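You operate a simulated robot arm through the tools that you are given. There is no shell and no other tool. Be economical: measure what you need, move in short steps, check, and stop when the job is done.

Carry out the task below with a simulated two-armed robot. There is one attempt and no reset: what you move stays moved.

## Task
Take the brown-topped grey pad on the green mat and put it away on the upper shelf under the grey bench. Take the short grey roller on the green mat and put it away on the upper shelf under the grey bench. Take the foam cap that says "left" from the top of the grey workbench and put it on the lower shelf of the grey workbench. Open the clips drawer, take the 4 GB memory module from the top of the side bench and leave it in the inside of the clips drawer and shut the drawer again. Open the gears drawer, put the yellow gear on the top of the side bench away in the inside of the gears drawer, then shut the drawer. The order is free. Set down upright: foam cap.

The check looks at the end state, three seconds after you hand in, the way a careful person would. Anything else that was tipped, shoved, dropped, spilled or broken makes it a failure. A push-on lid holds only when it is set on centred and level and pressed home; a screw cap is set on level and turned clockwise until tight.

## Robot
Two 7-joint arms with two-finger parallel grippers on one trunk, on a base that drives. Base frame: it is fixed to the floor where the robot stands at the start and does not move with it; the origin is under the middle of the robot, x ahead of it, y to its left, z up; the surface under the hand at the start is at about z = 82. Lengths are in cm, angles in rad, forces in N, time in s.
The left shoulder is at the start at [5, 20.9, 117.1], the right one opposite. With the tool pointing down near the work surface each hand reaches from about 22 to 90 cm from the robot's upright axis, wherever it stands, measured 20 degrees to its own side. Places, roughly: brown-topped grey pad (5x4x3 cm) [50, 20, 80]; clips drawer [-300, -290, 60]; foam cap [75, 50, 75]; gears drawer [-300, -290, 80]; inside of the clips drawer [-300, -300, 50]; inside of the gears drawer [-300, -300, 70]; lower shelf of the grey workbench [60, 30, 20]; memory module [-75, -300, 75]; short grey roller (4x4x3 cm) [40, 40, 80]; upper shelf under the grey bench [50, -160, 50]; yellow gear (5x5x3 cm) [-60, -290, 80]. Payload 4.4 kg a hand.
The tool frame of a hand sits at the grasp point between the pads (the TCP): z along the fingers, y along the line on which they close. The tips reach 2.3 cm beyond it. Largest opening 9.4 cm; finger width 3.8, thickness 1; the body of the gripper, 5.4 by 9.6 cm, starts 3.9 cm behind the TCP.
Orientation is that of the tool frame in the base frame, as a unit quaternion [x, y, z, w]. With the fingers straight down and closing along the base's y, the tool's x points along the base's -x, its y along +y and its z along -z.

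## Interface
- The arms move only by the tool drive_tool. It takes "left_motion", "right_motion" or both (then of equal length, played together; a hand with none holds still); each is a list that holds one entry, the list of rows, each a list of 7 numbers: the turn, a rotation vector about the base's x, y, z in degrees, then the shift along the base's x, y, z in cm, then the gripper command, from -1 (fully open) to 1 (shut), values between in proportion. In form: [[[ax, ay, az, dx, dy, dz, grip], ...]]. A call has 1 to 20 rows; each row is the pose to reach, as a shift and turn from the pose commanded when the call began. A row lasts 0.2 s, in which the tool goes at most 5 cm and 0.15 rad; a call with a longer step from one row to the next is refused whole, and so is a gripper value outside its range. Where a pose cannot be reached the arm comes as near as it can. A force on the tool above 40 N (or 10 N above the force at the start of the call, whichever is more), or a blocked arm, ends the call early, and 0.2 s more pass. The fingers move at their own pace (about 10.8 cm/s each) and stop on an object; they squeeze with about 43 N. The grip force told is the motor's: it shows also when the fingers shut on nothing. Time passes only in rows, and 0.2 s behind the last, so rows that repeat a pose let the fingers close. It gives the time, the measured TCP pose, the force on the tool (base axes), the opening and the grip force at its end, in the units of the frame above (readings bear some noise), with the torque about the TCP (base axes, N m) and any sound that the robot's microphone picked up.
- Cameras (640 x 400 px; columns grow to the right, rows downward): "scene" is now at [13.85, 3.41, 132.6]; the picture's right is [0.45, -0.89, 0.00], its down [-0.65, -0.33, -0.69] and it looks along [0.62, 0.31, -0.72] (base axes); focal length 220 px, centre (320, 200). "left" rides on the left gripper at [8.6, -1.6, -7.5] in its tool frame; the picture's right is [0.18, 0.98, 0.00], its down [-0.58, 0.11, -0.81] and it looks along [-0.79, 0.15, 0.59] (tool axes); focal length 243 px, centre (320, 200). "right" rides on the right gripper at [8.6, 1.6, -7.4] in its tool frame; the picture's right is [-0.18, 0.98, 0.00], its down [-0.58, -0.11, -0.81] and it looks along [-0.79, -0.15, 0.59] (tool axes); focal length 243 px, centre (320, 200). There is no depth. A picture from a camera that has moved, and an enlarged one, comes with that camera's place and axes in the base frame and with its lens.
- grab_frame(camera): a new picture of that camera. It takes no simulated time.
- move_column(by): slides the trunk up (or, below 0, down) by that many cm; the arms and the scene camera ride with it, the base frame stays. It gives what a move gives, with no picture.
- steer(legs): drives the robot by 1 to 6 legs, each [ahead, left, turn to the left] in cm, cm and rad, along the robot's own axes; the way and the turn of a leg run together, so that a leg with both is an arc; at most 150 cm and 3.142 rad a leg. The arms and the cameras ride along, it lands a little off, and it stops where it bumps. It gives what a move gives.
- turn_head(pan, tilt): turns the head with the scene camera to pan (to the left, within 1.396 rad either way) and tilt (down, from -0.506 to 1.204), counted from straight ahead of the robot. It gives what a move gives.
- enlarge(camera, box): a new picture of the part [left, top, right, bottom] of that camera's present view, enlarged. It takes no simulated time.
- job_done(): hands the job in; it is judged then, once.

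Go step by step. Nothing tells you exact positions but the pictures and the camera data: compare them with the known pose of the tool, close in by small moves and look again before you grip or let go. The budget is 207 turns and 202 pictures, counting those below and the enlarged ones. Unless the task says otherwise, let go and move clear before handing in, and close with one line.

The tools are called after "Call:" by a JSON object that holds its "fn" and its "kwargs". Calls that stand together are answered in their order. drive_tool: Moves the arms, as the interface text tells. Its arguments: {"type":"object","properties":{"left_motion":{"type":"array"},"right_motion":{"type":"array"}},"required":[]} The other tools are called the same way: move_column (by) slides the trunk up or down; steer (legs) drives the base; turn_head (pan, tilt) turns the head that bears the scene camera; grab_frame (camera) takes a picture; enlarge (camera, box) takes an enlarged picture of a part of a camera's view; job_done () hands the job in.

At the start:

```text
time_s: 0.0
left_position: [44.74, 48.45, 111.45]
left_ee_rot: [0.001, 1.0, 0.0, 0.0]
left_contact_force: [0.8, 0.0, -1.2]
left_wrist_torque: [-0.01, 0.0, -0.01]
left_grip_width: 9.44
left_grasp_force: 0.0
right_position: [58.85, 4.5, 114.36]
right_ee_rot: [0.0, 1.0, -0.001, -0.001]
right_contact_force: [-0.5, 0.2, -0.5]
right_wrist_torque: [0.0, 0.0, -0.01]
right_grip_width: 9.4
right_grasp_force: 0.1
trunk travel left (down, up): [-25.0, 31.3]
robot x, y, heading: [-0.22, -0.14, -0.001]
head pan, tilt: [0.468, 0.808]
```

scene: 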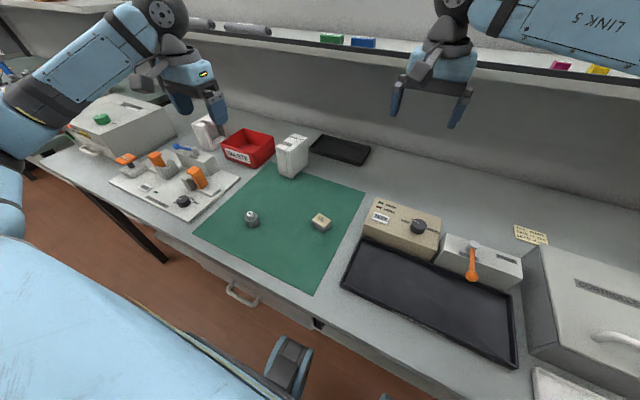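
right: 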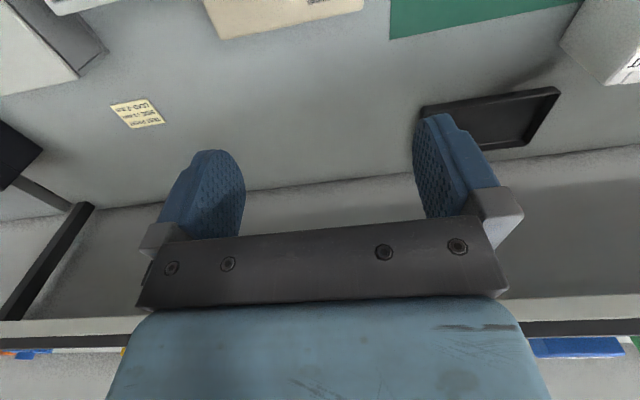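
left: 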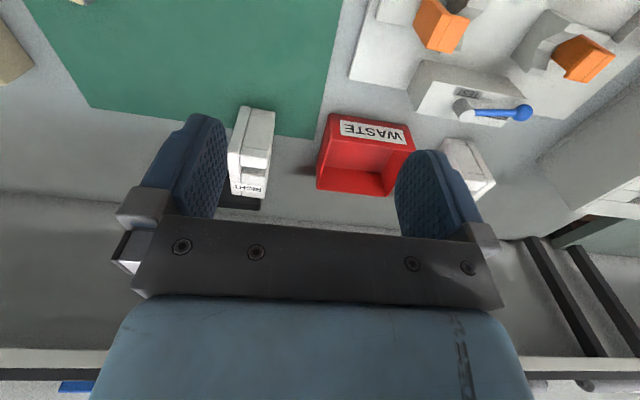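

I see the green mat with the pad near (48, 20) and the roller near (40, 38), plus two white foam caps. I look closer at the caps, and at the surroundings.

Call:
{"fn": "enlarge", "kwargs": {"camera": "scene", "box": [180, 100, 380, 240]}}

Call:
{"fn": "enlarge", "kwargs": {"camera": "left", "box": [200, 80, 520, 280]}}

```text
2.86 times, centred on (280, 170) of scene
camera zoom: at [13.85, 3.41, 132.6], right [0.45, -0.89, 0.0], down [-0.65, -0.33, -0.69], along [0.62, 0.31, -0.72], focal length 630 px, centre (434, 286)
```

zoom: 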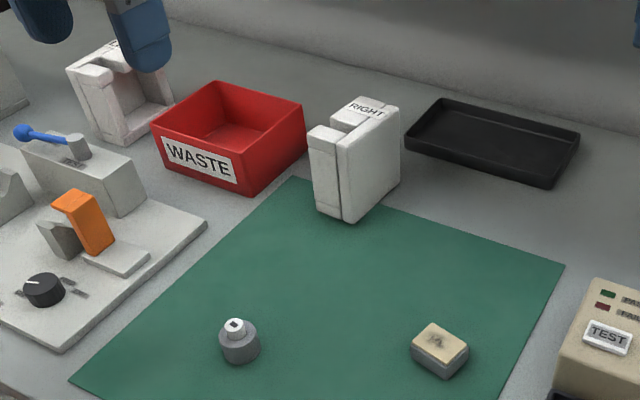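

```text
2.00 times, centred on (360, 180) of left
camera zoom: at [36.01, 46.78, 118.87], right [-0.18, 0.98, 0.0], down [0.58, 0.11, 0.81], along [0.79, 0.15, -0.59], focal length 485 px, centre (240, 240)
```

zoom: 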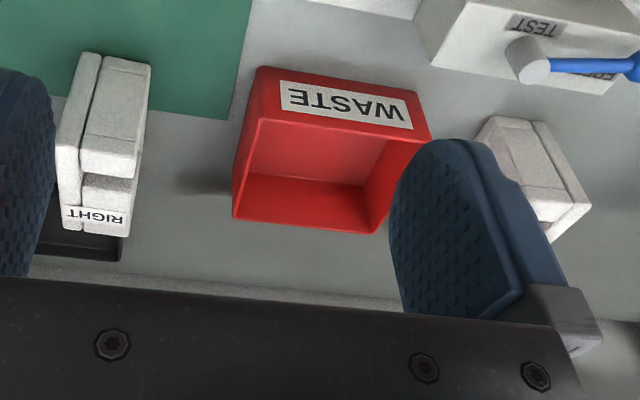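

The cap further left at about (67, 80) should be the LEFT one, hidden behind my left hand. I turn the head to see the bench to the right and its shelves.

Call:
{"fn": "turn_head", "kwargs": {"pan": -1.1, "tilt": 0.6}}

Call:
{"fn": "grab_frame", "kwargs": {"camera": "scene"}}

```text
time_s: 1.6
left_position: [44.67, 48.44, 111.46]
left_ee_rot: [0.001, 1.0, 0.001, 0.0]
left_contact_force: [0.1, -0.4, 0.6]
left_wrist_torque: [-0.02, 0.04, -0.01]
left_grip_width: 9.4
left_grasp_force: 0.0
right_position: [58.92, 4.55, 114.61]
right_ee_rot: [0.0, 1.0, 0.0, 0.0]
right_contact_force: [0.1, -0.1, 0.2]
right_wrist_torque: [0.0, -0.01, 0.0]
right_grip_width: 9.4
right_grasp_force: 0.1
trunk travel left (down, up): [-25.0, 31.3]
robot x, y, heading: [-0.3, -0.1, -0.004]
head pan, tilt: [-1.1, 0.6]
```

```text
196 pictures are left
camera scene: at [10.71, -8.08, 134.36], right [-0.89, -0.45, 0.0], down [-0.26, 0.5, -0.83], along [0.38, -0.73, -0.56], focal length 220 px, centre (320, 200)
```

scene: 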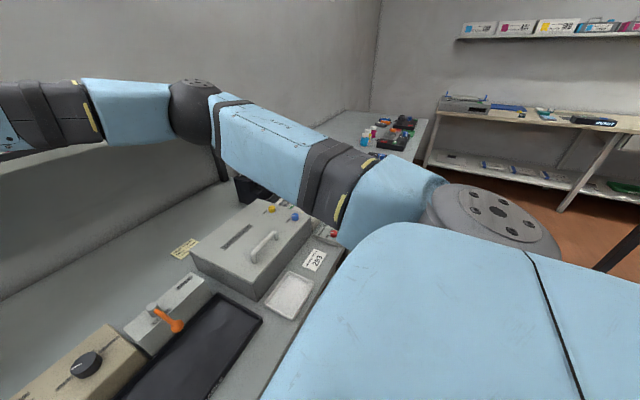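

Another grey bench with items on it lies at about (48, -157). I back off to see the shelves under both benches before picking.

Call:
{"fn": "steer", "kwargs": {"legs": [[-70, 0, 0]]}}

Call:
{"fn": "turn_head", "kwargs": {"pan": 0.2, "tilt": 0.6}}

Call:
{"fn": "grab_frame", "kwargs": {"camera": "scene"}}

Call:
{"fn": "turn_head", "kwargs": {"pan": -0.9, "tilt": 0.5}}

Call:
{"fn": "grab_frame", "kwargs": {"camera": "scene"}}

```text
time_s: 5.3
left_position: [-24.16, 48.94, 111.58]
left_ee_rot: [-0.002, 1.0, 0.001, 0.0]
left_contact_force: [0.1, -0.8, 0.6]
left_wrist_torque: [0.0, -0.02, 0.0]
left_grip_width: 9.4
left_grasp_force: 0.0
right_position: [-9.94, 5.01, 114.52]
right_ee_rot: [-0.002, 1.0, 0.001, 0.001]
right_contact_force: [0.0, 0.5, -1.0]
right_wrist_torque: [-0.01, -0.01, -0.02]
right_grip_width: 9.4
right_grasp_force: 0.0
trunk travel left (down, up): [-25.0, 31.3]
robot x, y, heading: [-68.39, 0.16, 0.009]
head pan, tilt: [-1.1, 0.6]
stopped in leg 1: the robot was blocked; the commanded pose is now the measured one
```

```text
time_s: 6.8
left_position: [-24.05, 48.88, 111.49]
left_ee_rot: [-0.002, 1.0, 0.001, 0.0]
left_contact_force: [0.2, -0.7, 0.2]
left_wrist_torque: [0.01, 0.04, -0.01]
left_grip_width: 9.39
left_grasp_force: 0.0
right_position: [-9.8, 4.91, 114.48]
right_ee_rot: [-0.001, 1.0, 0.0, -0.001]
right_contact_force: [-0.5, 0.1, 0.8]
right_wrist_torque: [0.03, -0.01, -0.01]
right_grip_width: 9.4
right_grasp_force: 0.1
trunk travel left (down, up): [-25.0, 31.3]
robot x, y, heading: [-68.79, 0.28, 0.006]
head pan, tilt: [0.201, 0.6]
```

```text
195 pictures are left
camera scene: at [-53.27, 1.78, 134.36], right [0.2, -0.98, 0.0], down [-0.55, -0.11, -0.83], along [0.81, 0.17, -0.56], focal length 220 px, centre (320, 200)
```

scene: 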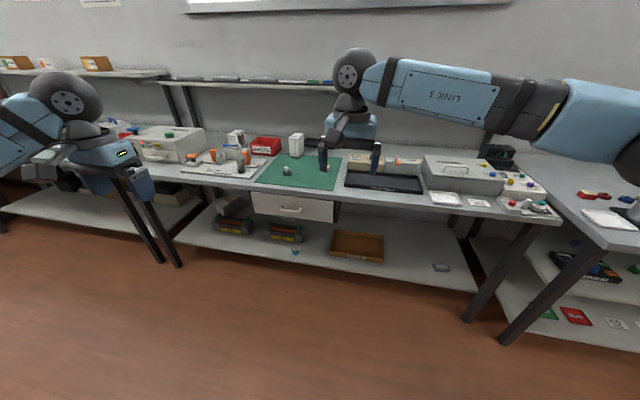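

```text
time_s: 8.2
left_position: [-24.11, 48.91, 111.46]
left_ee_rot: [-0.003, 1.0, 0.0, 0.0]
left_contact_force: [-0.4, -0.8, 0.2]
left_wrist_torque: [0.0, 0.0, 0.0]
left_grip_width: 9.38
left_grasp_force: 0.1
right_position: [-9.92, 4.91, 114.54]
right_ee_rot: [-0.002, 1.0, 0.0, 0.0]
right_contact_force: [-0.6, -0.1, 0.9]
right_wrist_torque: [-0.03, -0.04, 0.01]
right_grip_width: 9.39
right_grasp_force: 0.1
trunk travel left (down, up): [-25.0, 31.3]
robot x, y, heading: [-68.91, 0.18, 0.006]
head pan, tilt: [-0.901, 0.499]
```

```text
194 pictures are left
camera scene: at [-56.24, -7.12, 135.26], right [-0.78, -0.63, 0.0], down [-0.3, 0.37, -0.88], along [0.55, -0.69, -0.48], focal length 220 px, centre (320, 200)
```

scene: 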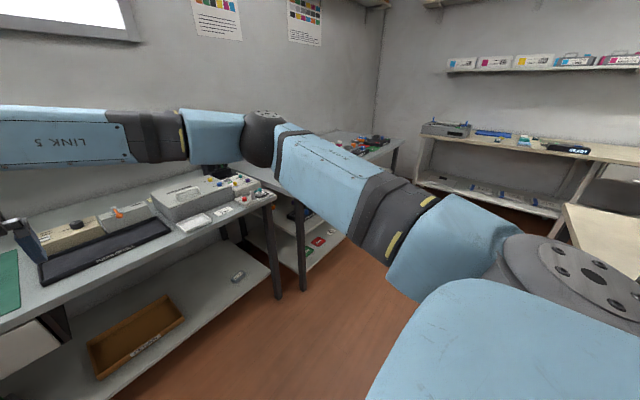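

The robot was blocked behind at x = -69, so something stands there. I look to the right-rear and left to see.

Call:
{"fn": "turn_head", "kwargs": {"pan": -1.396, "tilt": 0.7}}

Call:
{"fn": "grab_frame", "kwargs": {"camera": "scene"}}

Call:
{"fn": "turn_head", "kwargs": {"pan": 1.396, "tilt": 0.7}}

Call:
{"fn": "grab_frame", "kwargs": {"camera": "scene"}}

```text
time_s: 9.1
left_position: [-23.99, 48.74, 111.45]
left_ee_rot: [-0.003, 1.0, 0.001, 0.0]
left_contact_force: [0.4, -0.7, -0.6]
left_wrist_torque: [-0.03, 0.01, 0.02]
left_grip_width: 9.41
left_grasp_force: 0.1
right_position: [-9.78, 4.9, 114.46]
right_ee_rot: [-0.002, 1.0, 0.0, 0.0]
right_contact_force: [0.7, 0.4, -0.5]
right_wrist_torque: [0.02, -0.02, 0.01]
right_grip_width: 9.39
right_grasp_force: 0.0
trunk travel left (down, up): [-25.0, 31.3]
robot x, y, heading: [-68.62, 0.03, 0.004]
head pan, tilt: [-1.396, 0.7]
```

```text
193 pictures are left
camera scene: at [-60.41, -8.38, 133.5], right [-0.98, -0.18, 0.0], down [-0.12, 0.63, -0.77], along [0.14, -0.75, -0.64], focal length 220 px, centre (320, 200)
```

scene: 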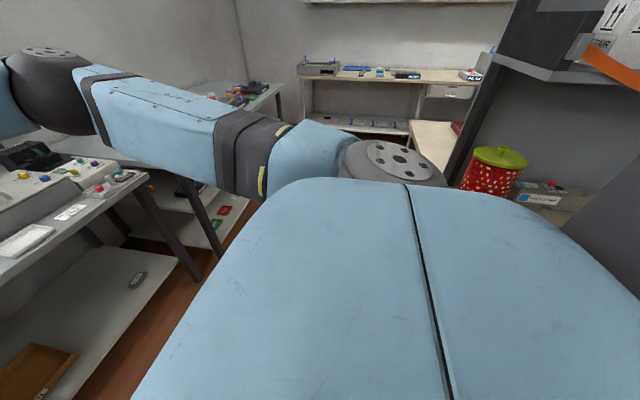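

```text
time_s: 11.5
left_position: [-24.2, 48.86, 111.54]
left_ee_rot: [-0.002, 1.0, 0.0, 0.0]
left_contact_force: [0.0, -0.3, -0.5]
left_wrist_torque: [-0.02, 0.03, -0.04]
left_grip_width: 9.37
left_grasp_force: 0.1
right_position: [-9.83, 4.73, 114.58]
right_ee_rot: [-0.002, 1.0, 0.0, 0.0]
right_contact_force: [0.3, 0.5, 0.1]
right_wrist_torque: [-0.01, 0.0, 0.0]
right_grip_width: 9.41
right_grasp_force: 0.2
trunk travel left (down, up): [-25.0, 31.3]
robot x, y, heading: [-68.56, 0.29, 0.007]
head pan, tilt: [1.396, 0.7]
```

```text
192 pictures are left
camera scene: at [-60.49, 8.35, 133.49], right [0.99, -0.17, 0.0], down [-0.11, -0.63, -0.76], along [0.13, 0.75, -0.64], focal length 220 px, centre (320, 200)
```

scene: 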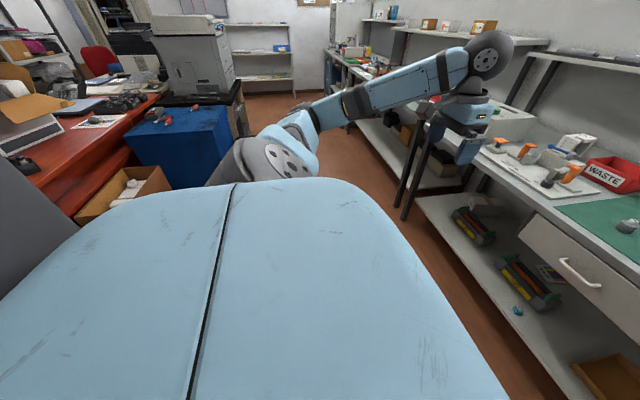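

Desks stand behind as well; the corridor is about 1 m wide, so I keep to modest back-offs. I return to the bench and look at the pick area from there.

Call:
{"fn": "steer", "kwargs": {"legs": [[66, 0, 0]]}}

Call:
{"fn": "turn_head", "kwargs": {"pan": 0.5, "tilt": 0.9}}

Call:
{"fn": "grab_frame", "kwargs": {"camera": "scene"}}

```text
time_s: 15.2
left_position: [41.12, 48.44, 111.4]
left_ee_rot: [0.003, 1.0, 0.0, 0.0]
left_contact_force: [0.3, 0.7, -0.4]
left_wrist_torque: [-0.02, -0.02, -0.01]
left_grip_width: 9.42
left_grasp_force: 0.0
right_position: [55.17, 4.54, 114.59]
right_ee_rot: [0.002, 1.0, 0.0, 0.0]
right_contact_force: [0.3, -0.6, 0.4]
right_wrist_torque: [0.01, 0.04, 0.01]
right_grip_width: 9.39
right_grasp_force: 0.1
trunk travel left (down, up): [-25.0, 31.3]
robot x, y, heading: [-3.7, 0.25, -0.003]
head pan, tilt: [1.396, 0.7]
```

```text
time_s: 16.4
left_position: [41.28, 48.55, 111.51]
left_ee_rot: [0.002, 1.0, 0.001, 0.0]
left_contact_force: [-0.2, 0.3, -0.6]
left_wrist_torque: [-0.05, -0.01, 0.0]
left_grip_width: 9.41
left_grasp_force: 0.0
right_position: [55.11, 4.52, 114.57]
right_ee_rot: [0.001, 1.0, 0.0, 0.0]
right_contact_force: [0.5, 0.1, -0.6]
right_wrist_torque: [0.0, -0.03, 0.01]
right_grip_width: 9.4
right_grasp_force: 0.0
trunk travel left (down, up): [-25.0, 31.3]
robot x, y, heading: [-3.8, -0.23, -0.004]
head pan, tilt: [0.499, 0.901]
```

```text
191 pictures are left
camera scene: at [9.64, 3.57, 131.88], right [0.48, -0.88, 0.0], down [-0.69, -0.37, -0.62], along [0.55, 0.3, -0.78], focal length 220 px, centre (320, 200)
```

scene: 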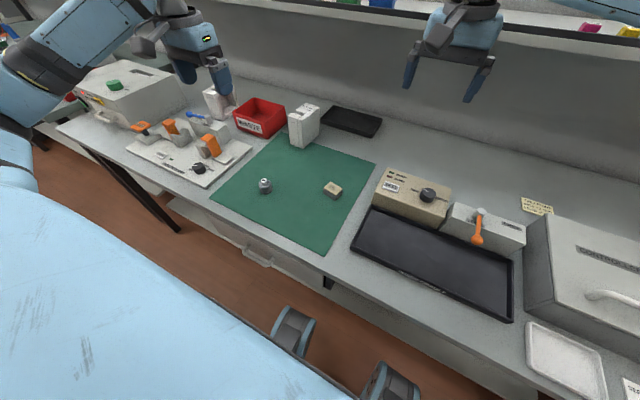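

Next I test whether the hands can turn 180° about the vertical, so the wrist cameras end up on the far side. That lets me tilt the fingers forward for reaching into the shelves.

Call:
{"fn": "drive_tool", "kwargs": {"left_motion": [[[0, 0, -8.5, 0, 0, 0, -1], [0, 0, -17, 0, 0, 0, -1], [0, 0, -25.5, 0, 0, 0, -1], [0, 0, -34, 0, 0, 0, -1], [0, 0, -42.5, 0, 0, 0, -1], [0, 0, -51, 0, 0, 0, -1], [0, 0, -59.5, 0, 0, 0, -1], [0, 0, -68, 0, 0, 0, -1], [0, 0, -76.5, 0, 0, 0, -1], [0, 0, -85, 0, 0, 0, -1], [0, 0, -93.5, 0, 0, 0, -1], [0, 0, -102, 0, 0, 0, -1], [0, 0, -110.5, 0, 0, 0, -1], [0, 0, -119, 0, 0, 0, -1], [0, 0, -127.5, 0, 0, 0, -1], [0, 0, -136, 0, 0, 0, -1], [0, 0, -144.5, 0, 0, 0, -1], [0, 0, -153, 0, 0, 0, -1], [0, 0, -161.5, 0, 0, 0, -1], [0, 0, -170, 0, 0, 0, -1]]], "right_motion": [[[0, 0, 8.5, 0, 0, 0, -1], [0, 0, 17, 0, 0, 0, -1], [0, 0, 25.5, 0, 0, 0, -1], [0, 0, 34, 0, 0, 0, -1], [0, 0, 42.5, 0, 0, 0, -1], [0, 0, 51, 0, 0, 0, -1], [0, 0, 59.5, 0, 0, 0, -1], [0, 0, 68, 0, 0, 0, -1], [0, 0, 76.5, 0, 0, 0, -1], [0, 0, 85, 0, 0, 0, -1], [0, 0, 93.5, 0, 0, 0, -1], [0, 0, 102, 0, 0, 0, -1], [0, 0, 110.5, 0, 0, 0, -1], [0, 0, 119, 0, 0, 0, -1], [0, 0, 127.5, 0, 0, 0, -1], [0, 0, 136, 0, 0, 0, -1], [0, 0, 144.5, 0, 0, 0, -1], [0, 0, 153, 0, 0, 0, -1], [0, 0, 161.5, 0, 0, 0, -1], [0, 0, 170, 0, 0, 0, -1]]]}}

Call:
{"fn": "grab_frame", "kwargs": {"camera": "scene"}}

```text
time_s: 20.1
left_position: [41.16, 48.44, 111.51]
left_ee_rot: [0.962, 0.274, 0.0, 0.0]
left_contact_force: [-0.5, -0.1, -0.7]
left_wrist_torque: [-0.03, -0.01, -0.01]
left_grip_width: 9.4
left_grasp_force: 0.1
right_position: [14.93, 4.15, 117.3]
right_ee_rot: [0.926, -0.375, -0.032, 0.034]
right_contact_force: [13.5, 6.9, 0.0]
right_wrist_torque: [-0.05, 0.05, -0.01]
right_grip_width: 8.76
right_grasp_force: 0.0
right hand out of reach, approached as far as the arm can: row 9, 10, 11, 12, 13, 14, 15, 16, 17, 18
trunk travel left (down, up): [-25.0, 31.3]
robot x, y, heading: [-3.78, 0.09, -0.007]
head pan, tilt: [0.499, 0.901]
stopped in row 18 (right hand): the force on the tool passed its limit at 99 N (the readings are from after the stop); the commanded pose is now the measured one
```

```text
190 pictures are left
camera scene: at [9.91, 3.83, 132.38], right [0.5, -0.87, 0.0], down [-0.64, -0.37, -0.67], along [0.58, 0.33, -0.74], focal length 220 px, centre (320, 200)
```

scene: 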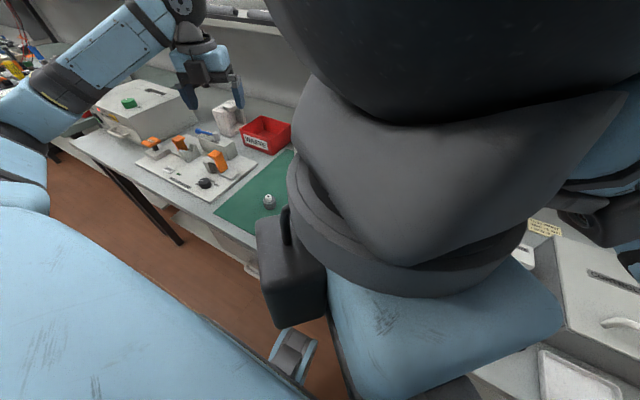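

The left hand turned well; the right hand swung in against the robot's head area. I bring it back out and to its own side while unwinding the turn.

Call:
{"fn": "drive_tool", "kwargs": {"right_motion": [[[0, 0, 0, 2, -2, 0, -1], [0, 0, 0, 5, -4, 0, -1], [0, 0, -8, 8, -7, 0, -1], [0, 0, -16, 11, -10, 0, -1], [0, 0, -24, 14, -13, 0, -1], [0, 0, -32, 17, -16, 0, -1], [0, 0, -40, 20, -19, 0, -1], [0, 0, -48, 22, -22, 0, -1], [0, 0, -56, 24, -25, 0, -1], [0, 0, -64, 26, -28, 0, -1], [0, 0, -72, 26, -30, 0, -1]]]}}

Call:
{"fn": "grab_frame", "kwargs": {"camera": "scene"}}

```text
time_s: 22.5
left_position: [41.25, 48.54, 111.52]
left_ee_rot: [0.962, 0.274, 0.001, 0.0]
left_contact_force: [0.5, 0.2, 0.2]
left_wrist_torque: [-0.01, 0.02, 0.03]
left_grip_width: 9.38
left_grasp_force: 0.1
right_position: [40.68, -25.86, 117.48]
right_ee_rot: [-0.531, 0.846, 0.045, -0.008]
right_contact_force: [-0.9, 0.1, 0.5]
right_wrist_torque: [0.01, -0.01, -0.03]
right_grip_width: 9.39
right_grasp_force: 0.0
right hand out of reach, approached as far as the arm can: row 1, 2, 3, 4, 5, 6, 7, 8, 9, 10
trunk travel left (down, up): [-25.0, 31.3]
robot x, y, heading: [-3.37, 0.39, -0.0]
head pan, tilt: [0.499, 0.901]
```

```text
189 pictures are left
camera scene: at [9.6, 3.45, 131.89], right [0.48, -0.88, 0.0], down [-0.69, -0.37, -0.62], along [0.55, 0.3, -0.78], focal length 220 px, centre (320, 200)
```

scene: 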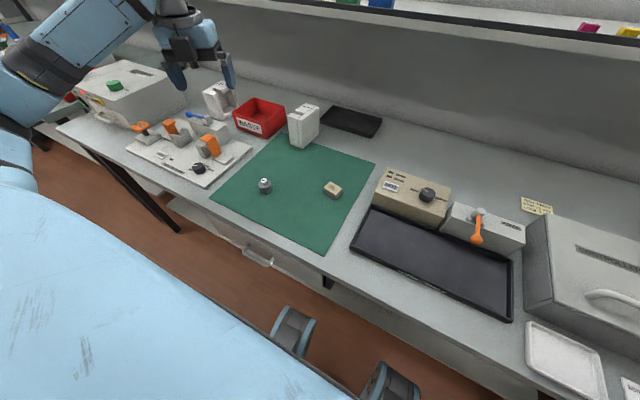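

Nothing on the bench was disturbed. The right hand's turn limit is on the positive side, so I turn it the other way, and finish the left turn.

Call:
{"fn": "drive_tool", "kwargs": {"right_motion": [[[0, 0, -8.5, 0, 0, 0, -1], [0, 0, -17, 0, 0, 0, -1], [0, 0, -25.5, 0, 0, 0, -1], [0, 0, -34, 0, 0, 0, -1], [0, 0, -42.5, 0, 0, 0, -1], [0, 0, -51, 0, 0, 0, -1], [0, 0, -59.5, 0, 0, 0, -1], [0, 0, -68, 0, 0, 0, -1], [0, 0, -76.5, 0, 0, 0, -1], [0, 0, -85, 0, 0, 0, -1], [0, 0, -93.5, 0, 0, 0, -1], [0, 0, -102, 0, 0, 0, -1], [0, 0, -110.5, 0, 0, 0, -1], [0, 0, -119, 0, 0, 0, -1], [0, 0, -127.5, 0, 0, 0, -1], [0, 0, -136, 0, 0, 0, -1]]], "left_motion": [[[0, 0, -8, 0, 0, 0, -1], [0, 0, -16, 0, 0, 0, -1], [0, 0, -24, 0, 0, 0, -1], [0, 0, -32, 0, 0, 0, -1], [0, 0, -32, 0, 0, 0, -1], [0, 0, -32, 0, 0, 0, -1], [0, 0, -32, 0, 0, 0, -1], [0, 0, -32, 0, 0, 0, -1], [0, 0, -32, 0, 0, 0, -1], [0, 0, -32, 0, 0, 0, -1], [0, 0, -32, 0, 0, 0, -1], [0, 0, -32, 0, 0, 0, -1], [0, 0, -32, 0, 0, 0, -1], [0, 0, -32, 0, 0, 0, -1], [0, 0, -32, 0, 0, 0, -1], [0, 0, -32, 0, 0, 0, -1]]]}}

```text
time_s: 25.9
left_position: [41.16, 48.47, 111.43]
left_ee_rot: [1.0, -0.001, 0.0, 0.0]
left_contact_force: [-0.5, 0.3, -0.2]
left_wrist_torque: [0.01, -0.02, 0.01]
left_grip_width: 9.42
left_grasp_force: 0.0
right_position: [40.63, -25.78, 117.43]
right_ee_rot: [0.586, 0.809, 0.025, 0.04]
right_contact_force: [0.9, 0.8, -0.2]
right_wrist_torque: [-0.03, -0.02, 0.02]
right_grip_width: 9.39
right_grasp_force: 0.1
trunk travel left (down, up): [-25.0, 31.3]
robot x, y, heading: [-3.63, 0.04, -0.008]
head pan, tilt: [0.499, 0.901]
```

Left is now fully turned. I continue the right turn and tilt the left hand forward by 45°.

Call:
{"fn": "drive_tool", "kwargs": {"right_motion": [[[0, 0, -8.3, 0, 0, 0, -1], [0, 0, -16.6, 0, 0, 0, -1], [0, 0, -24.9, 0, 0, 0, -1], [0, 0, -33.2, 0, 0, 0, -1], [0, 0, -41.5, 0, 0, 0, -1], [0, 0, -49.8, 0, 0, 0, -1], [0, 0, -58.1, 0, 0, 0, -1], [0, 0, -66.4, 0, 0, 0, -1], [0, 0, -74.7, 0, 0, 0, -1], [0, 0, -83, 0, 0, 0, -1], [0, 0, -91.3, 0, 0, 0, -1], [0, 0, -99.6, 0, 0, 0, -1], [0, 0, -107.9, 0, 0, 0, -1]]], "left_motion": [[[0, -8, 0, 0, 0, 0, -1], [0, -16, 0, 0, 0, 0, -1], [0, -24, 0, 0, 0, 0, -1], [0, -32, 0, 0, 0, 0, -1], [0, -40, 0, 0, 0, 0, -1], [0, -45, 0, 0, 0, 0, -1], [0, -45, 0, 0, 0, 0, -1], [0, -45, 0, 0, 0, 0, -1], [0, -45, 0, 0, 0, 0, -1], [0, -45, 0, 0, 0, 0, -1], [0, -45, 0, 0, 0, 0, -1], [0, -45, 0, 0, 0, 0, -1], [0, -45, 0, 0, 0, 0, -1]]]}}

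Call:
{"fn": "grab_frame", "kwargs": {"camera": "left"}}

Call:
{"fn": "grab_frame", "kwargs": {"camera": "scene"}}

```text
time_s: 28.7
left_position: [41.17, 48.44, 111.53]
left_ee_rot: [0.924, -0.002, 0.383, -0.001]
left_contact_force: [-0.5, 0.3, 0.4]
left_wrist_torque: [0.03, 0.01, -0.02]
left_grip_width: 9.38
left_grasp_force: 0.1
right_position: [40.75, -25.82, 117.51]
right_ee_rot: [0.999, 0.002, -0.016, 0.043]
right_contact_force: [0.3, 0.2, 0.4]
right_wrist_torque: [-0.03, -0.04, 0.01]
right_grip_width: 9.39
right_grasp_force: 0.2
trunk travel left (down, up): [-25.0, 31.3]
robot x, y, heading: [-3.6, 0.37, -0.003]
head pan, tilt: [0.499, 0.901]
```

```text
188 pictures are left
camera left: at [41.94, 50.05, 122.81], right [0.13, -0.98, 0.13], down [-0.98, -0.11, 0.16], along [-0.14, -0.15, -0.98], focal length 243 px, centre (320, 200)
```

left: 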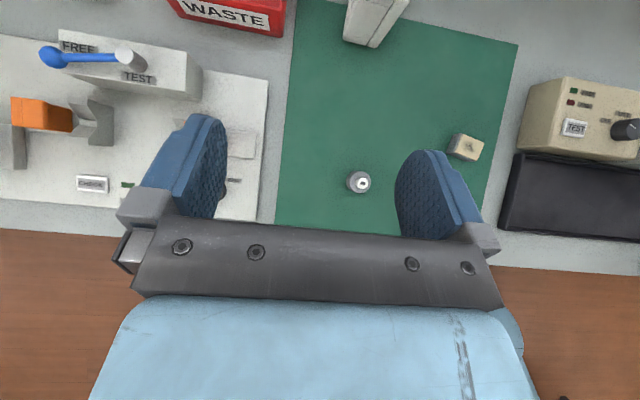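

```text
187 pictures are left
camera scene: at [9.65, 3.55, 131.88], right [0.48, -0.88, 0.0], down [-0.69, -0.37, -0.62], along [0.55, 0.3, -0.78], focal length 220 px, centre (320, 200)
```

scene: 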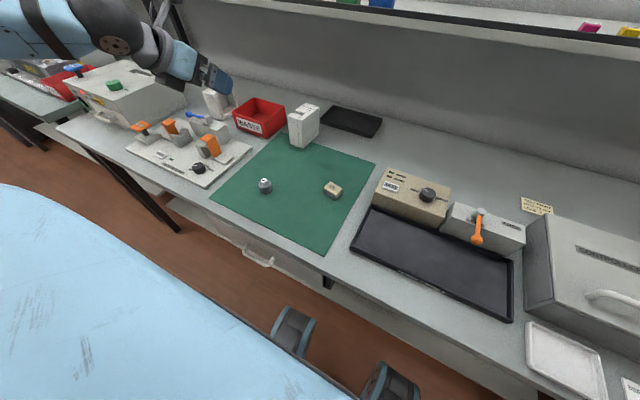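

The tilt works and the left camera looks straight down: the roller sits at about (40.0, 38.2). I move the left hand above it and tilt the right hand likewise, bringing it closer to the pad.

Call:
{"fn": "drive_tool", "kwargs": {"left_motion": [[[0, 0, 0, -0.2, -2, -3, -1], [0, 0, 0, -0.4, -4, -6, -1], [0, 0, 0, -0.6, -6, -9, -1], [0, 0, 0, -0.9, -8, -12, -1], [0, 0, 0, -1.1, -10, -15, -1], [0, 0, 0, -1.1, -10.2, -16.5, -1]]], "right_motion": [[[0.8, -7.8, 0.3, 0, 3, 0, -1], [1.6, -15.6, 0.6, 0, 6, 0, -1], [2.4, -23.4, 0.9, 0, 10, 0, -1], [3.2, -31.2, 1.1, 0, 14, 0, -1], [4.0, -39, 1.4, 0, 18, 0, -1], [4.7, -46.7, 1.7, 0, 22, 0, -1]]]}}

Call:
{"fn": "grab_frame", "kwargs": {"camera": "left"}}

Call:
{"fn": "grab_frame", "kwargs": {"camera": "right"}}

```text
time_s: 30.1
left_position: [40.03, 38.33, 95.06]
left_ee_rot: [0.924, -0.001, 0.382, 0.001]
left_contact_force: [0.0, -0.1, -0.3]
left_wrist_torque: [-0.01, 0.04, -0.03]
left_grip_width: 9.41
left_grasp_force: 0.1
right_position: [40.62, -3.43, 117.54]
right_ee_rot: [0.924, 0.001, 0.382, 0.002]
right_contact_force: [0.6, 0.4, 0.2]
right_wrist_torque: [-0.04, -0.02, -0.03]
right_grip_width: 9.4
right_grasp_force: 0.1
trunk travel left (down, up): [-25.0, 31.3]
robot x, y, heading: [-3.65, 0.37, -0.005]
head pan, tilt: [0.499, 0.901]
```

```text
186 pictures are left
camera left: at [40.77, 39.9, 106.34], right [0.13, -0.98, 0.13], down [-0.98, -0.11, 0.16], along [-0.14, -0.15, -0.98], focal length 243 px, centre (320, 200)
```

left: 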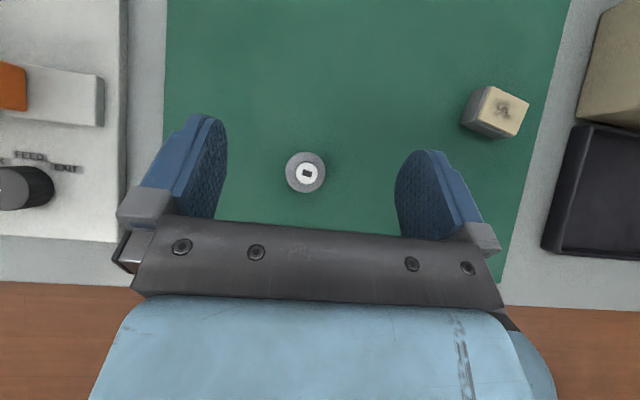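

```text
185 pictures are left
camera right: at [41.7, -4.97, 128.97], right [-0.13, -0.98, -0.13], down [-0.98, 0.11, 0.16], along [-0.14, 0.14, -0.98], focal length 243 px, centre (320, 200)
```

right: 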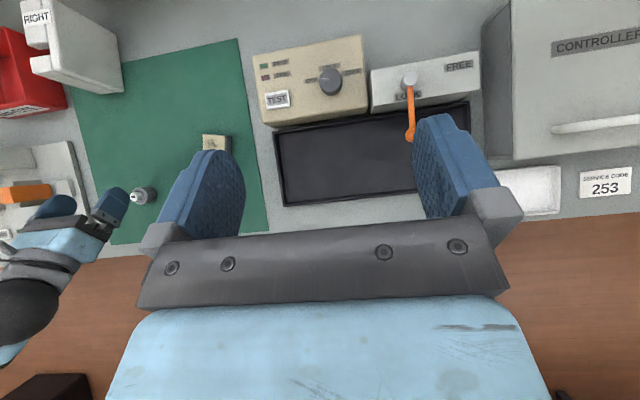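

The roller is centred at (39.9, 38.1). I lower the left hand around it and close.

Call:
{"fn": "drive_tool", "kwargs": {"left_motion": [[[0, 0, 0, -0.1, -0.2, -3, -1], [0, 0, 0, -0.1, -0.2, -6, -1], [0, 0, 0, -0.1, -0.2, -8, -1], [0, 0, 0, -0.1, -0.2, -9, -1], [0, 0, 0, -0.1, -0.2, -9.7, -1], [0, 0, 0, -0.1, -0.2, -9.7, -0.5], [0, 0, 0, -0.1, -0.2, -9.7, 0], [0, 0, 0, -0.1, -0.2, -9.7, 0.5], [0, 0, 0, -0.1, -0.2, -9.7, 1], [0, 0, 0, -0.1, -0.2, -9.7, 1]]]}}

Call:
{"fn": "grab_frame", "kwargs": {"camera": "left"}}

```text
time_s: 32.3
left_position: [40.06, 38.16, 85.23]
left_ee_rot: [0.924, -0.001, 0.382, -0.001]
left_contact_force: [0.7, -3.2, 5.3]
left_wrist_torque: [-0.19, -0.03, -0.01]
left_grip_width: 3.43
left_grasp_force: 43.1
right_position: [40.73, -3.65, 117.59]
right_ee_rot: [0.925, 0.002, 0.381, 0.0]
right_contact_force: [0.6, -0.8, 0.3]
right_wrist_torque: [-0.01, -0.01, 0.02]
right_grip_width: 9.38
right_grasp_force: 0.1
trunk travel left (down, up): [-25.0, 31.3]
robot x, y, heading: [-3.78, 0.38, -0.006]
head pan, tilt: [0.499, 0.901]
```

```text
184 pictures are left
camera left: at [40.81, 39.71, 96.63], right [0.13, -0.98, 0.13], down [-0.98, -0.11, 0.16], along [-0.14, -0.15, -0.98], focal length 243 px, centre (320, 200)
```

left: 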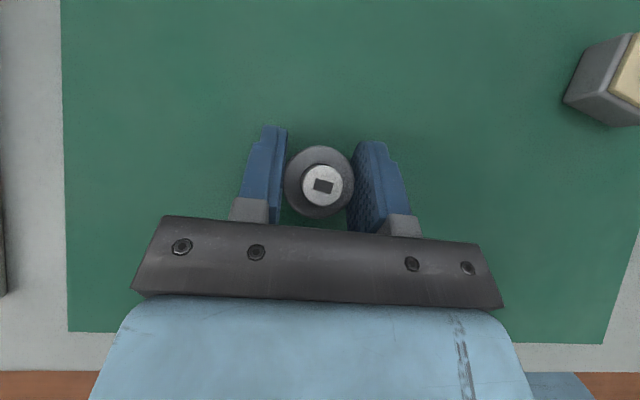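

The roller is held (3.4 cm). I lift it aside and bring the right hand over the pad with a yaw of -16°.

Call:
{"fn": "drive_tool", "kwargs": {"left_motion": [[[0, 0, 0, 0, 0, 3, 1], [0, 0, 0, 0, 1, 7, 1], [0, 0, 0, -2, 4, 11, 1], [0, 0, 0, -4, 7, 15, 1], [0, 0, 0, -5, 10, 18, 1], [0, 0, 0, -5, 10, 18, 1], [0, 0, 0, -5, 10, 18, 1], [0, 0, 0, -5, 10, 18, 1]]], "right_motion": [[[0, 0, 0, 0, 0, 0, -1], [0, 0, 0, 0, 0, 0, -1], [0, 0, -3, 1.5, 4, -2, -1], [0, 0, -6, 3, 8, -6, -1], [0, 0, -9, 4.5, 12, -10, -1], [0, 0, -12, 6, 16, -14, -1], [0, 0, -15, 7, 20, -17, -1], [0, 0, -16, 7.3, 24, -20, -1]]]}}

Call:
{"fn": "grab_frame", "kwargs": {"camera": "right"}}

Call:
{"fn": "grab_frame", "kwargs": {"camera": "left"}}

```text
refused: row 3 steps farther than a row can; nothing moved
```

```text
183 pictures are left
camera right: at [41.71, -5.21, 128.95], right [-0.13, -0.98, -0.13], down [-0.98, 0.11, 0.16], along [-0.15, 0.15, -0.98], focal length 243 px, centre (320, 200)
```

right: 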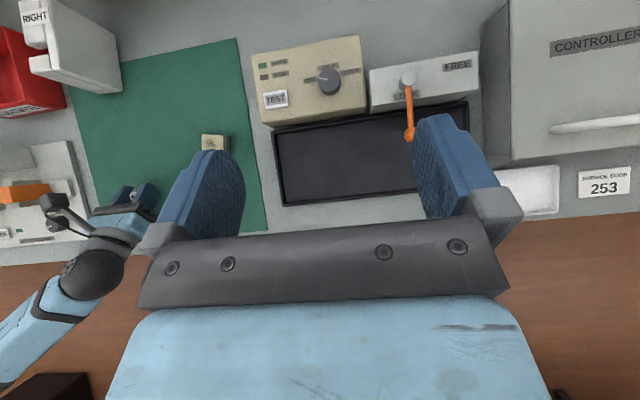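

```text
182 pictures are left
camera left: at [40.81, 39.71, 96.63], right [0.13, -0.98, 0.13], down [-0.98, -0.11, 0.16], along [-0.14, -0.15, -0.98], focal length 243 px, centre (320, 200)
```

left: 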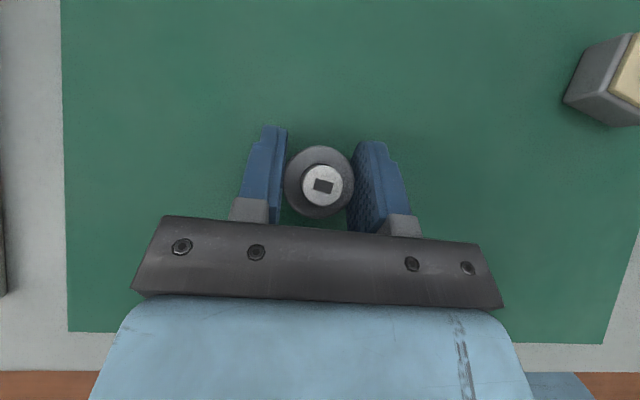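

Step was too long; I repeat with smaller steps.

Call:
{"fn": "drive_tool", "kwargs": {"left_motion": [[[0, 0, 0, 0, 0, 3, 1], [0, 0, 0, 0, 1, 6, 1], [0, 0, 0, -1, 3, 9, 1], [0, 0, 0, -2, 5, 12, 1], [0, 0, 0, -3, 7, 15, 1], [0, 0, 0, -4, 9, 18, 1], [0, 0, 0, -5, 10, 18, 1], [0, 0, 0, -5, 10, 18, 1], [0, 0, 0, -5, 10, 18, 1], [0, 0, 0, -5, 10, 18, 1]]], "right_motion": [[[0, 0, 0, 0, 0, 0, -1], [0, 0, 0, 0, 0, 0, -1], [0, 0, -2, 1, 3, -2, -1], [0, 0, -4, 2, 6, -4.5, -1], [0, 0, -6, 3, 9, -7, -1], [0, 0, -8, 4, 12, -9.5, -1], [0, 0, -10, 5, 15, -12, -1], [0, 0, -12, 6, 18, -14.5, -1], [0, 0, -14, 7, 21, -17, -1], [0, 0, -16, 7.3, 24, -20, -1]]]}}

Call:
{"fn": "grab_frame", "kwargs": {"camera": "right"}}

Call:
{"fn": "grab_frame", "kwargs": {"camera": "left"}}

```text
time_s: 34.5
left_position: [34.98, 48.25, 103.27]
left_ee_rot: [0.924, -0.001, 0.383, -0.001]
left_contact_force: [0.2, -0.1, -0.1]
left_wrist_torque: [-0.01, -0.03, -0.02]
left_grip_width: 0.0
left_grasp_force: 42.6
right_position: [47.98, 20.46, 97.2]
right_ee_rot: [0.916, -0.127, 0.376, 0.055]
right_contact_force: [0.6, -0.1, -0.2]
right_wrist_torque: [-0.02, -0.02, 0.0]
right_grip_width: 9.41
right_grasp_force: 0.1
trunk travel left (down, up): [-25.0, 31.3]
robot x, y, heading: [-3.45, 0.08, -0.001]
head pan, tilt: [0.499, 0.901]
```

```text
181 pictures are left
camera right: at [48.47, 18.78, 108.6], right [-0.4, -0.91, -0.13], down [-0.91, 0.37, 0.16], along [-0.1, 0.18, -0.98], focal length 243 px, centre (320, 200)
```

right: 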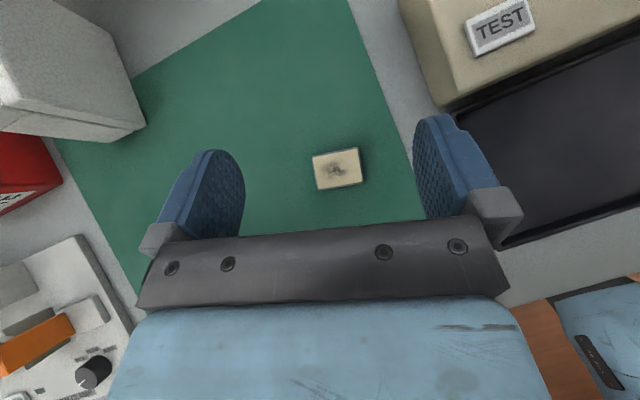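

```text
180 pictures are left
camera left: at [35.72, 49.81, 114.61], right [0.13, -0.98, 0.13], down [-0.98, -0.11, 0.16], along [-0.14, -0.15, -0.98], focal length 243 px, centre (320, 200)
```

left: 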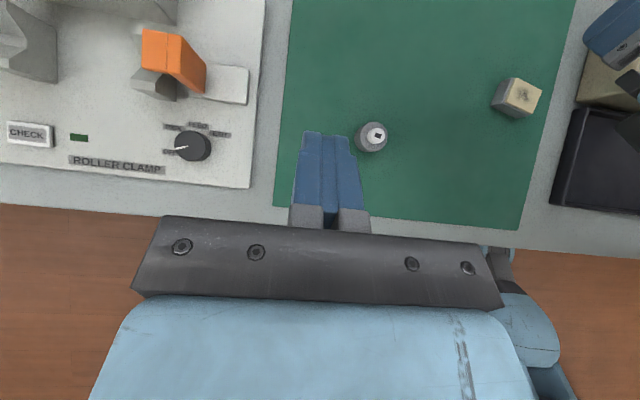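

The roller slipped out on lifting but stands upright where it was at (40, 38). The body must be low; I look at it closely while the right hand takes the pad a bit lower.

Call:
{"fn": "enlarge", "kwargs": {"camera": "left", "box": [320, 90, 420, 160]}}

Call:
{"fn": "drive_tool", "kwargs": {"right_motion": [[[0, 0, 0, 0.1, 0, -3, -1], [0, 0, 0, 0.2, 0, -6, -1], [0, 0, 0, 0.3, 0, -9, -1], [0, 0, 0, 0.3, 0, -11, -1], [0, 0, 0, 0.3, 0, -11.6, -1], [0, 0, 0, 0.3, 0, -12.0, -1], [0, 0, 0, 0.3, 0, -12.3, -1], [0, 0, 0, 0.3, 0, -12.3, -1]]]}}

```text
5.71 times, centred on (370, 125) of left
camera zoom: at [35.72, 49.81, 114.61], right [0.13, -0.98, 0.13], down [-0.98, -0.11, 0.16], along [-0.14, -0.15, -0.98], focal length 1386 px, centre (34, 629)
```

zoom: 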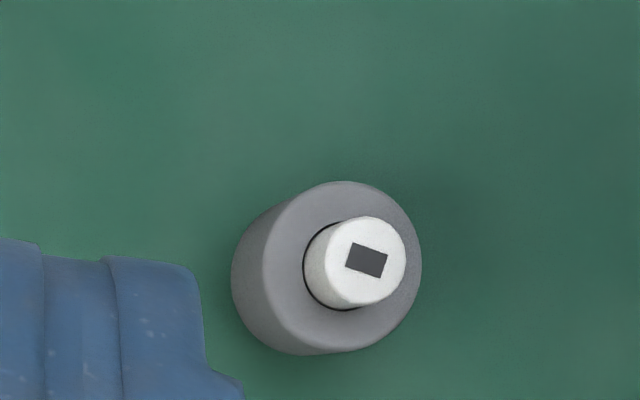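

```text
time_s: 36.3
left_position: [34.85, 48.14, 103.37]
left_ee_rot: [0.924, -0.002, 0.382, 0.0]
left_contact_force: [0.3, -0.6, -0.2]
left_wrist_torque: [0.01, 0.02, 0.01]
left_grip_width: 0.01
left_grasp_force: 42.6
right_position: [48.38, 20.23, 85.33]
right_ee_rot: [0.916, -0.128, 0.377, 0.054]
right_contact_force: [0.4, -1.5, 7.3]
right_wrist_torque: [0.33, -0.14, -0.01]
right_grip_width: 9.39
right_grasp_force: 0.0
trunk travel left (down, up): [-25.0, 31.3]
robot x, y, heading: [-3.8, 0.02, -0.002]
head pan, tilt: [0.499, 0.901]
```

The right fingertips touch the mat at TCP height 85.3. I back up a hair, close on the pad, and lift slowly to check the hold.

Call:
{"fn": "drive_tool", "kwargs": {"right_motion": [[[0, 0, 0, 0, 0, 0.4, -0.5], [0, 0, 0, 0, 0, 0.4, 0], [0, 0, 0, 0, 0, 0.4, 0.5], [0, 0, 0, 0, 0, 0.4, 1], [0, 0, 0, 0, 0, 0.4, 1], [0, 0, 0, 0, 0, 0.4, 1], [0, 0, 0, 0, 0, 0.6, 1], [0, 0, 0, 0, 0, 1, 1], [0, 0, 0, 0, 0, 1.5, 1], [0, 0, 0, 0, 0, 2.2, 1], [0, 0, 0, 0, 0, 3, 1]]]}}

Call:
{"fn": "grab_frame", "kwargs": {"camera": "right"}}

```text
time_s: 38.7
left_position: [34.8, 48.17, 103.36]
left_ee_rot: [0.924, -0.001, 0.383, 0.0]
left_contact_force: [0.3, 0.6, -0.2]
left_wrist_torque: [0.01, 0.03, -0.04]
left_grip_width: 0.0
left_grasp_force: 42.3
right_position: [48.27, 20.18, 87.93]
right_ee_rot: [0.916, -0.127, 0.377, 0.055]
right_contact_force: [0.4, 0.3, -0.3]
right_wrist_torque: [0.01, -0.02, -0.01]
right_grip_width: 4.68
right_grasp_force: 42.9
trunk travel left (down, up): [-25.0, 31.3]
robot x, y, heading: [-3.07, 0.31, -0.004]
head pan, tilt: [0.499, 0.901]
```

```text
178 pictures are left
camera right: at [48.75, 18.41, 99.51], right [-0.39, -0.91, -0.13], down [-0.91, 0.37, 0.16], along [-0.1, 0.18, -0.98], focal length 243 px, centre (320, 200)
```

right: 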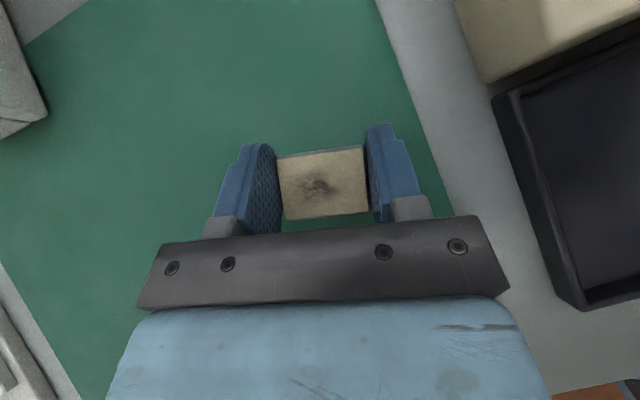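

The pad is held firmly. I carry the right hand aside and bring the left over the roller again with a smaller 20° tilt for a deeper grip.

Call:
{"fn": "drive_tool", "kwargs": {"right_motion": [[[0, 0, 0, 0, 0, 2, 1], [0, 0, 0, 0, -1, 5, 1], [0, 0, 0, -1, -4, 8, 1], [0, 0, 0, -2, -7, 11, 1], [0, 0, 0, -3, -10, 14, 1], [0, 0, 0, -4, -13, 16, 1], [0, 0, 0, -5, -16, 18, 1], [0, 0, 0, -6, -19, 18, 1]]], "left_motion": [[[0, 0, 0, 0, 0, 0, 0.5], [0, 0, 0, 0, 0, 0, 0], [0, 5, 0, 1, -2, 0, -1], [0, 10, 0, 2, -4, 0, -1], [0, 15, 0, 3, -6, -2, -1], [0, 20, 0, 4, -8, -4, -1], [0, 25, 0, 5, -10, -6, -1], [0, 25, 0, 5.7, -10.1, -8, -1]]]}}

Call:
{"fn": "grab_frame", "kwargs": {"camera": "left"}}

```text
time_s: 40.5
left_position: [40.67, 37.93, 95.29]
left_ee_rot: [0.985, -0.003, 0.173, 0.001]
left_contact_force: [-0.7, 0.0, -0.8]
left_wrist_torque: [0.03, -0.03, -0.02]
left_grip_width: 9.41
left_grasp_force: 0.1
right_position: [42.27, 1.13, 106.29]
right_ee_rot: [0.916, -0.127, 0.376, 0.054]
right_contact_force: [0.3, 0.2, -0.2]
right_wrist_torque: [0.03, -0.01, -0.02]
right_grip_width: 4.67
right_grasp_force: 42.5
trunk travel left (down, up): [-25.0, 31.3]
robot x, y, heading: [-3.93, 0.14, -0.0]
head pan, tilt: [0.499, 0.901]
```

```text
177 pictures are left
camera left: at [46.28, 39.37, 105.12], right [0.17, -0.98, 0.06], down [-0.82, -0.11, 0.56], along [-0.54, -0.15, -0.83], focal length 243 px, centre (320, 200)
```

left: 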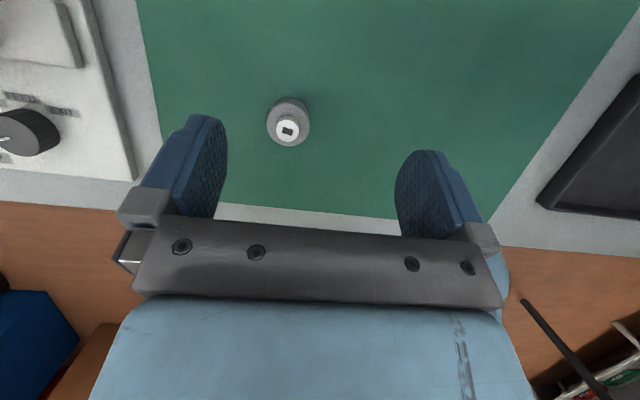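

The roller has shifted to about (40.1, 39.5), still upright. I correct, lower, grip, and lift slowly.

Call:
{"fn": "drive_tool", "kwargs": {"left_motion": [[[0, 0, 0, 0, 1, -2, -1], [0, 0, 0, 0, 1.6, -5, -1], [0, 0, 0, 0, 1.6, -8, -1], [0, 0, 0, 0, 1.6, -9.5, -1], [0, 0, 0, 0, 1.6, -10.1, -1], [0, 0, 0, 0, 1.6, -10.1, -0.4], [0, 0, 0, 0, 1.6, -10.1, 0], [0, 0, 0, 0, 1.6, -10.1, 0.5], [0, 0, 0, 0, 1.6, -10.1, 1], [0, 0, 0, 0, 1.6, -10.1, 1], [0, 0, 0, 0, 1.6, -10.1, 1], [0, 0, 0, 0, 1.6, -9.9, 1], [0, 0, 0, 0, 1.6, -9.6, 1], [0, 0, 0, 0, 1.6, -9.2, 1], [0, 0, 0, 0, 1.6, -8.6, 1], [0, 0, 0, 0, 1.6, -8, 1]]]}}

Call:
{"fn": "grab_frame", "kwargs": {"camera": "left"}}

```text
time_s: 43.9
left_position: [40.57, 39.53, 87.31]
left_ee_rot: [0.985, -0.001, 0.173, -0.001]
left_contact_force: [0.1, 0.1, -0.7]
left_wrist_torque: [0.01, 0.0, 0.0]
left_grip_width: 3.44
left_grasp_force: 43.5
right_position: [42.16, 1.08, 106.34]
right_ee_rot: [0.916, -0.128, 0.377, 0.055]
right_contact_force: [0.2, -0.4, -0.1]
right_wrist_torque: [0.0, -0.02, -0.01]
right_grip_width: 4.71
right_grasp_force: 42.7
trunk travel left (down, up): [-25.0, 31.3]
robot x, y, heading: [-3.71, -0.02, -0.005]
head pan, tilt: [0.499, 0.901]
```

```text
176 pictures are left
camera left: at [46.23, 41.14, 97.19], right [0.17, -0.98, 0.06], down [-0.82, -0.11, 0.56], along [-0.54, -0.15, -0.83], focal length 243 px, centre (320, 200)
```

left: 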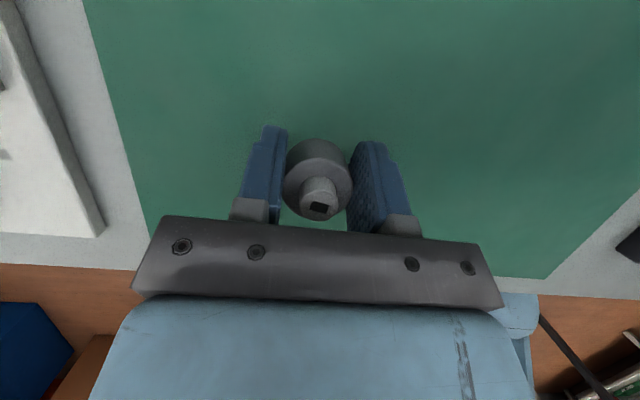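

The roller is lifted and looks level. I raise it gently and draw both hands back for driving.

Call:
{"fn": "drive_tool", "kwargs": {"left_motion": [[[0, 0, 0, 0, 0, 1, 1], [0, 0, 0, 0, 0, 2, 1], [0, 0, 0, 0, 0, 3.5, 1], [0, 0, 0, 0, 0, 5, 1], [0, 0, 0, 0, 0, 6.5, 1], [0, 0, 0, 0, 0, 8, 1], [0, 0, 0, 0, 0, 10, 1], [0, 0, 0, 0, 0, 12, 1], [0, 0, 0, 0, 0, 14, 1], [0, 0, 0, 0, 0, 16, 1], [0, 0, 0, 0, 0, 18, 1], [0, 0, 0, 0, 0, 20, 1]]]}}

Call:
{"fn": "grab_frame", "kwargs": {"camera": "left"}}

```text
time_s: 46.5
left_position: [40.61, 39.75, 107.45]
left_ee_rot: [0.985, -0.002, 0.174, 0.0]
left_contact_force: [-0.1, 0.6, -0.1]
left_wrist_torque: [-0.02, -0.02, -0.02]
left_grip_width: 3.43
left_grasp_force: 42.8
right_position: [42.14, 1.11, 106.37]
right_ee_rot: [0.916, -0.127, 0.377, 0.054]
right_contact_force: [0.2, -0.6, 0.1]
right_wrist_torque: [0.01, -0.01, 0.02]
right_grip_width: 4.69
right_grasp_force: 42.9
trunk travel left (down, up): [-25.0, 31.3]
robot x, y, heading: [-3.54, -0.32, -0.001]
head pan, tilt: [0.499, 0.901]
```

```text
175 pictures are left
camera left: at [46.19, 41.27, 117.27], right [0.17, -0.98, 0.06], down [-0.82, -0.11, 0.56], along [-0.54, -0.15, -0.83], focal length 243 px, centre (320, 200)
```

left: 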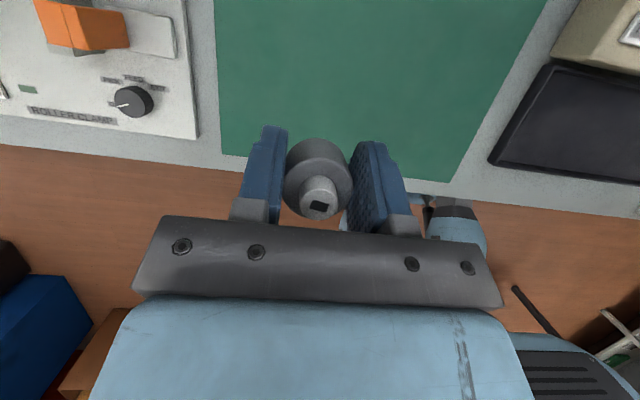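

Both are held. I back away 25 cm and strafe right to the grey bench, then look at its shelves.

Call:
{"fn": "steer", "kwargs": {"legs": [[-28, 0, 0], [0, -80, 0], [0, -70, 0]]}}

Call:
{"fn": "turn_head", "kwargs": {"pan": 0.0, "tilt": 0.8}}

Call:
{"fn": "grab_frame", "kwargs": {"camera": "scene"}}

```text
time_s: 61.6
left_position: [13.25, -109.93, 107.3]
left_ee_rot: [0.985, -0.003, 0.173, 0.001]
left_contact_force: [0.0, 0.5, -1.0]
left_wrist_torque: [0.01, -0.01, -0.01]
left_grip_width: 3.39
left_grasp_force: 42.9
right_position: [14.49, -148.5, 106.32]
right_ee_rot: [0.915, -0.128, 0.378, 0.055]
right_contact_force: [-0.9, -0.5, 0.3]
right_wrist_torque: [0.01, 0.01, 0.01]
right_grip_width: 4.74
right_grasp_force: 43.6
trunk travel left (down, up): [-25.0, 31.3]
robot x, y, heading: [-31.32, -149.66, -0.005]
head pan, tilt: [0.499, 0.901]
```

```text
time_s: 62.5
left_position: [13.22, -110.01, 107.27]
left_ee_rot: [0.985, -0.003, 0.174, 0.001]
left_contact_force: [-0.9, 0.9, -0.2]
left_wrist_torque: [-0.02, -0.04, 0.01]
left_grip_width: 3.41
left_grasp_force: 42.9
right_position: [14.67, -148.42, 106.25]
right_ee_rot: [0.916, -0.127, 0.377, 0.055]
right_contact_force: [-1.2, 0.1, -0.7]
right_wrist_torque: [0.0, 0.04, 0.02]
right_grip_width: 4.69
right_grasp_force: 43.2
trunk travel left (down, up): [-25.0, 31.3]
robot x, y, heading: [-31.17, -149.44, -0.008]
head pan, tilt: [0.0, 0.799]
```

```text
174 pictures are left
camera scene: at [-16.51, -149.62, 132.67], right [0.0, -1.0, 0.0], down [-0.72, 0.0, -0.7], along [0.7, 0.0, -0.72], focal length 220 px, centre (320, 200)
```

scene: 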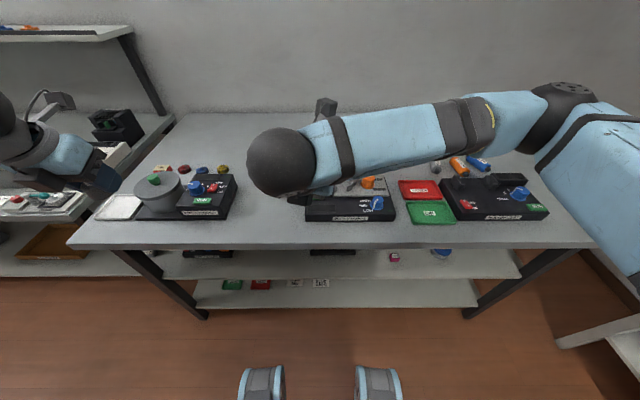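

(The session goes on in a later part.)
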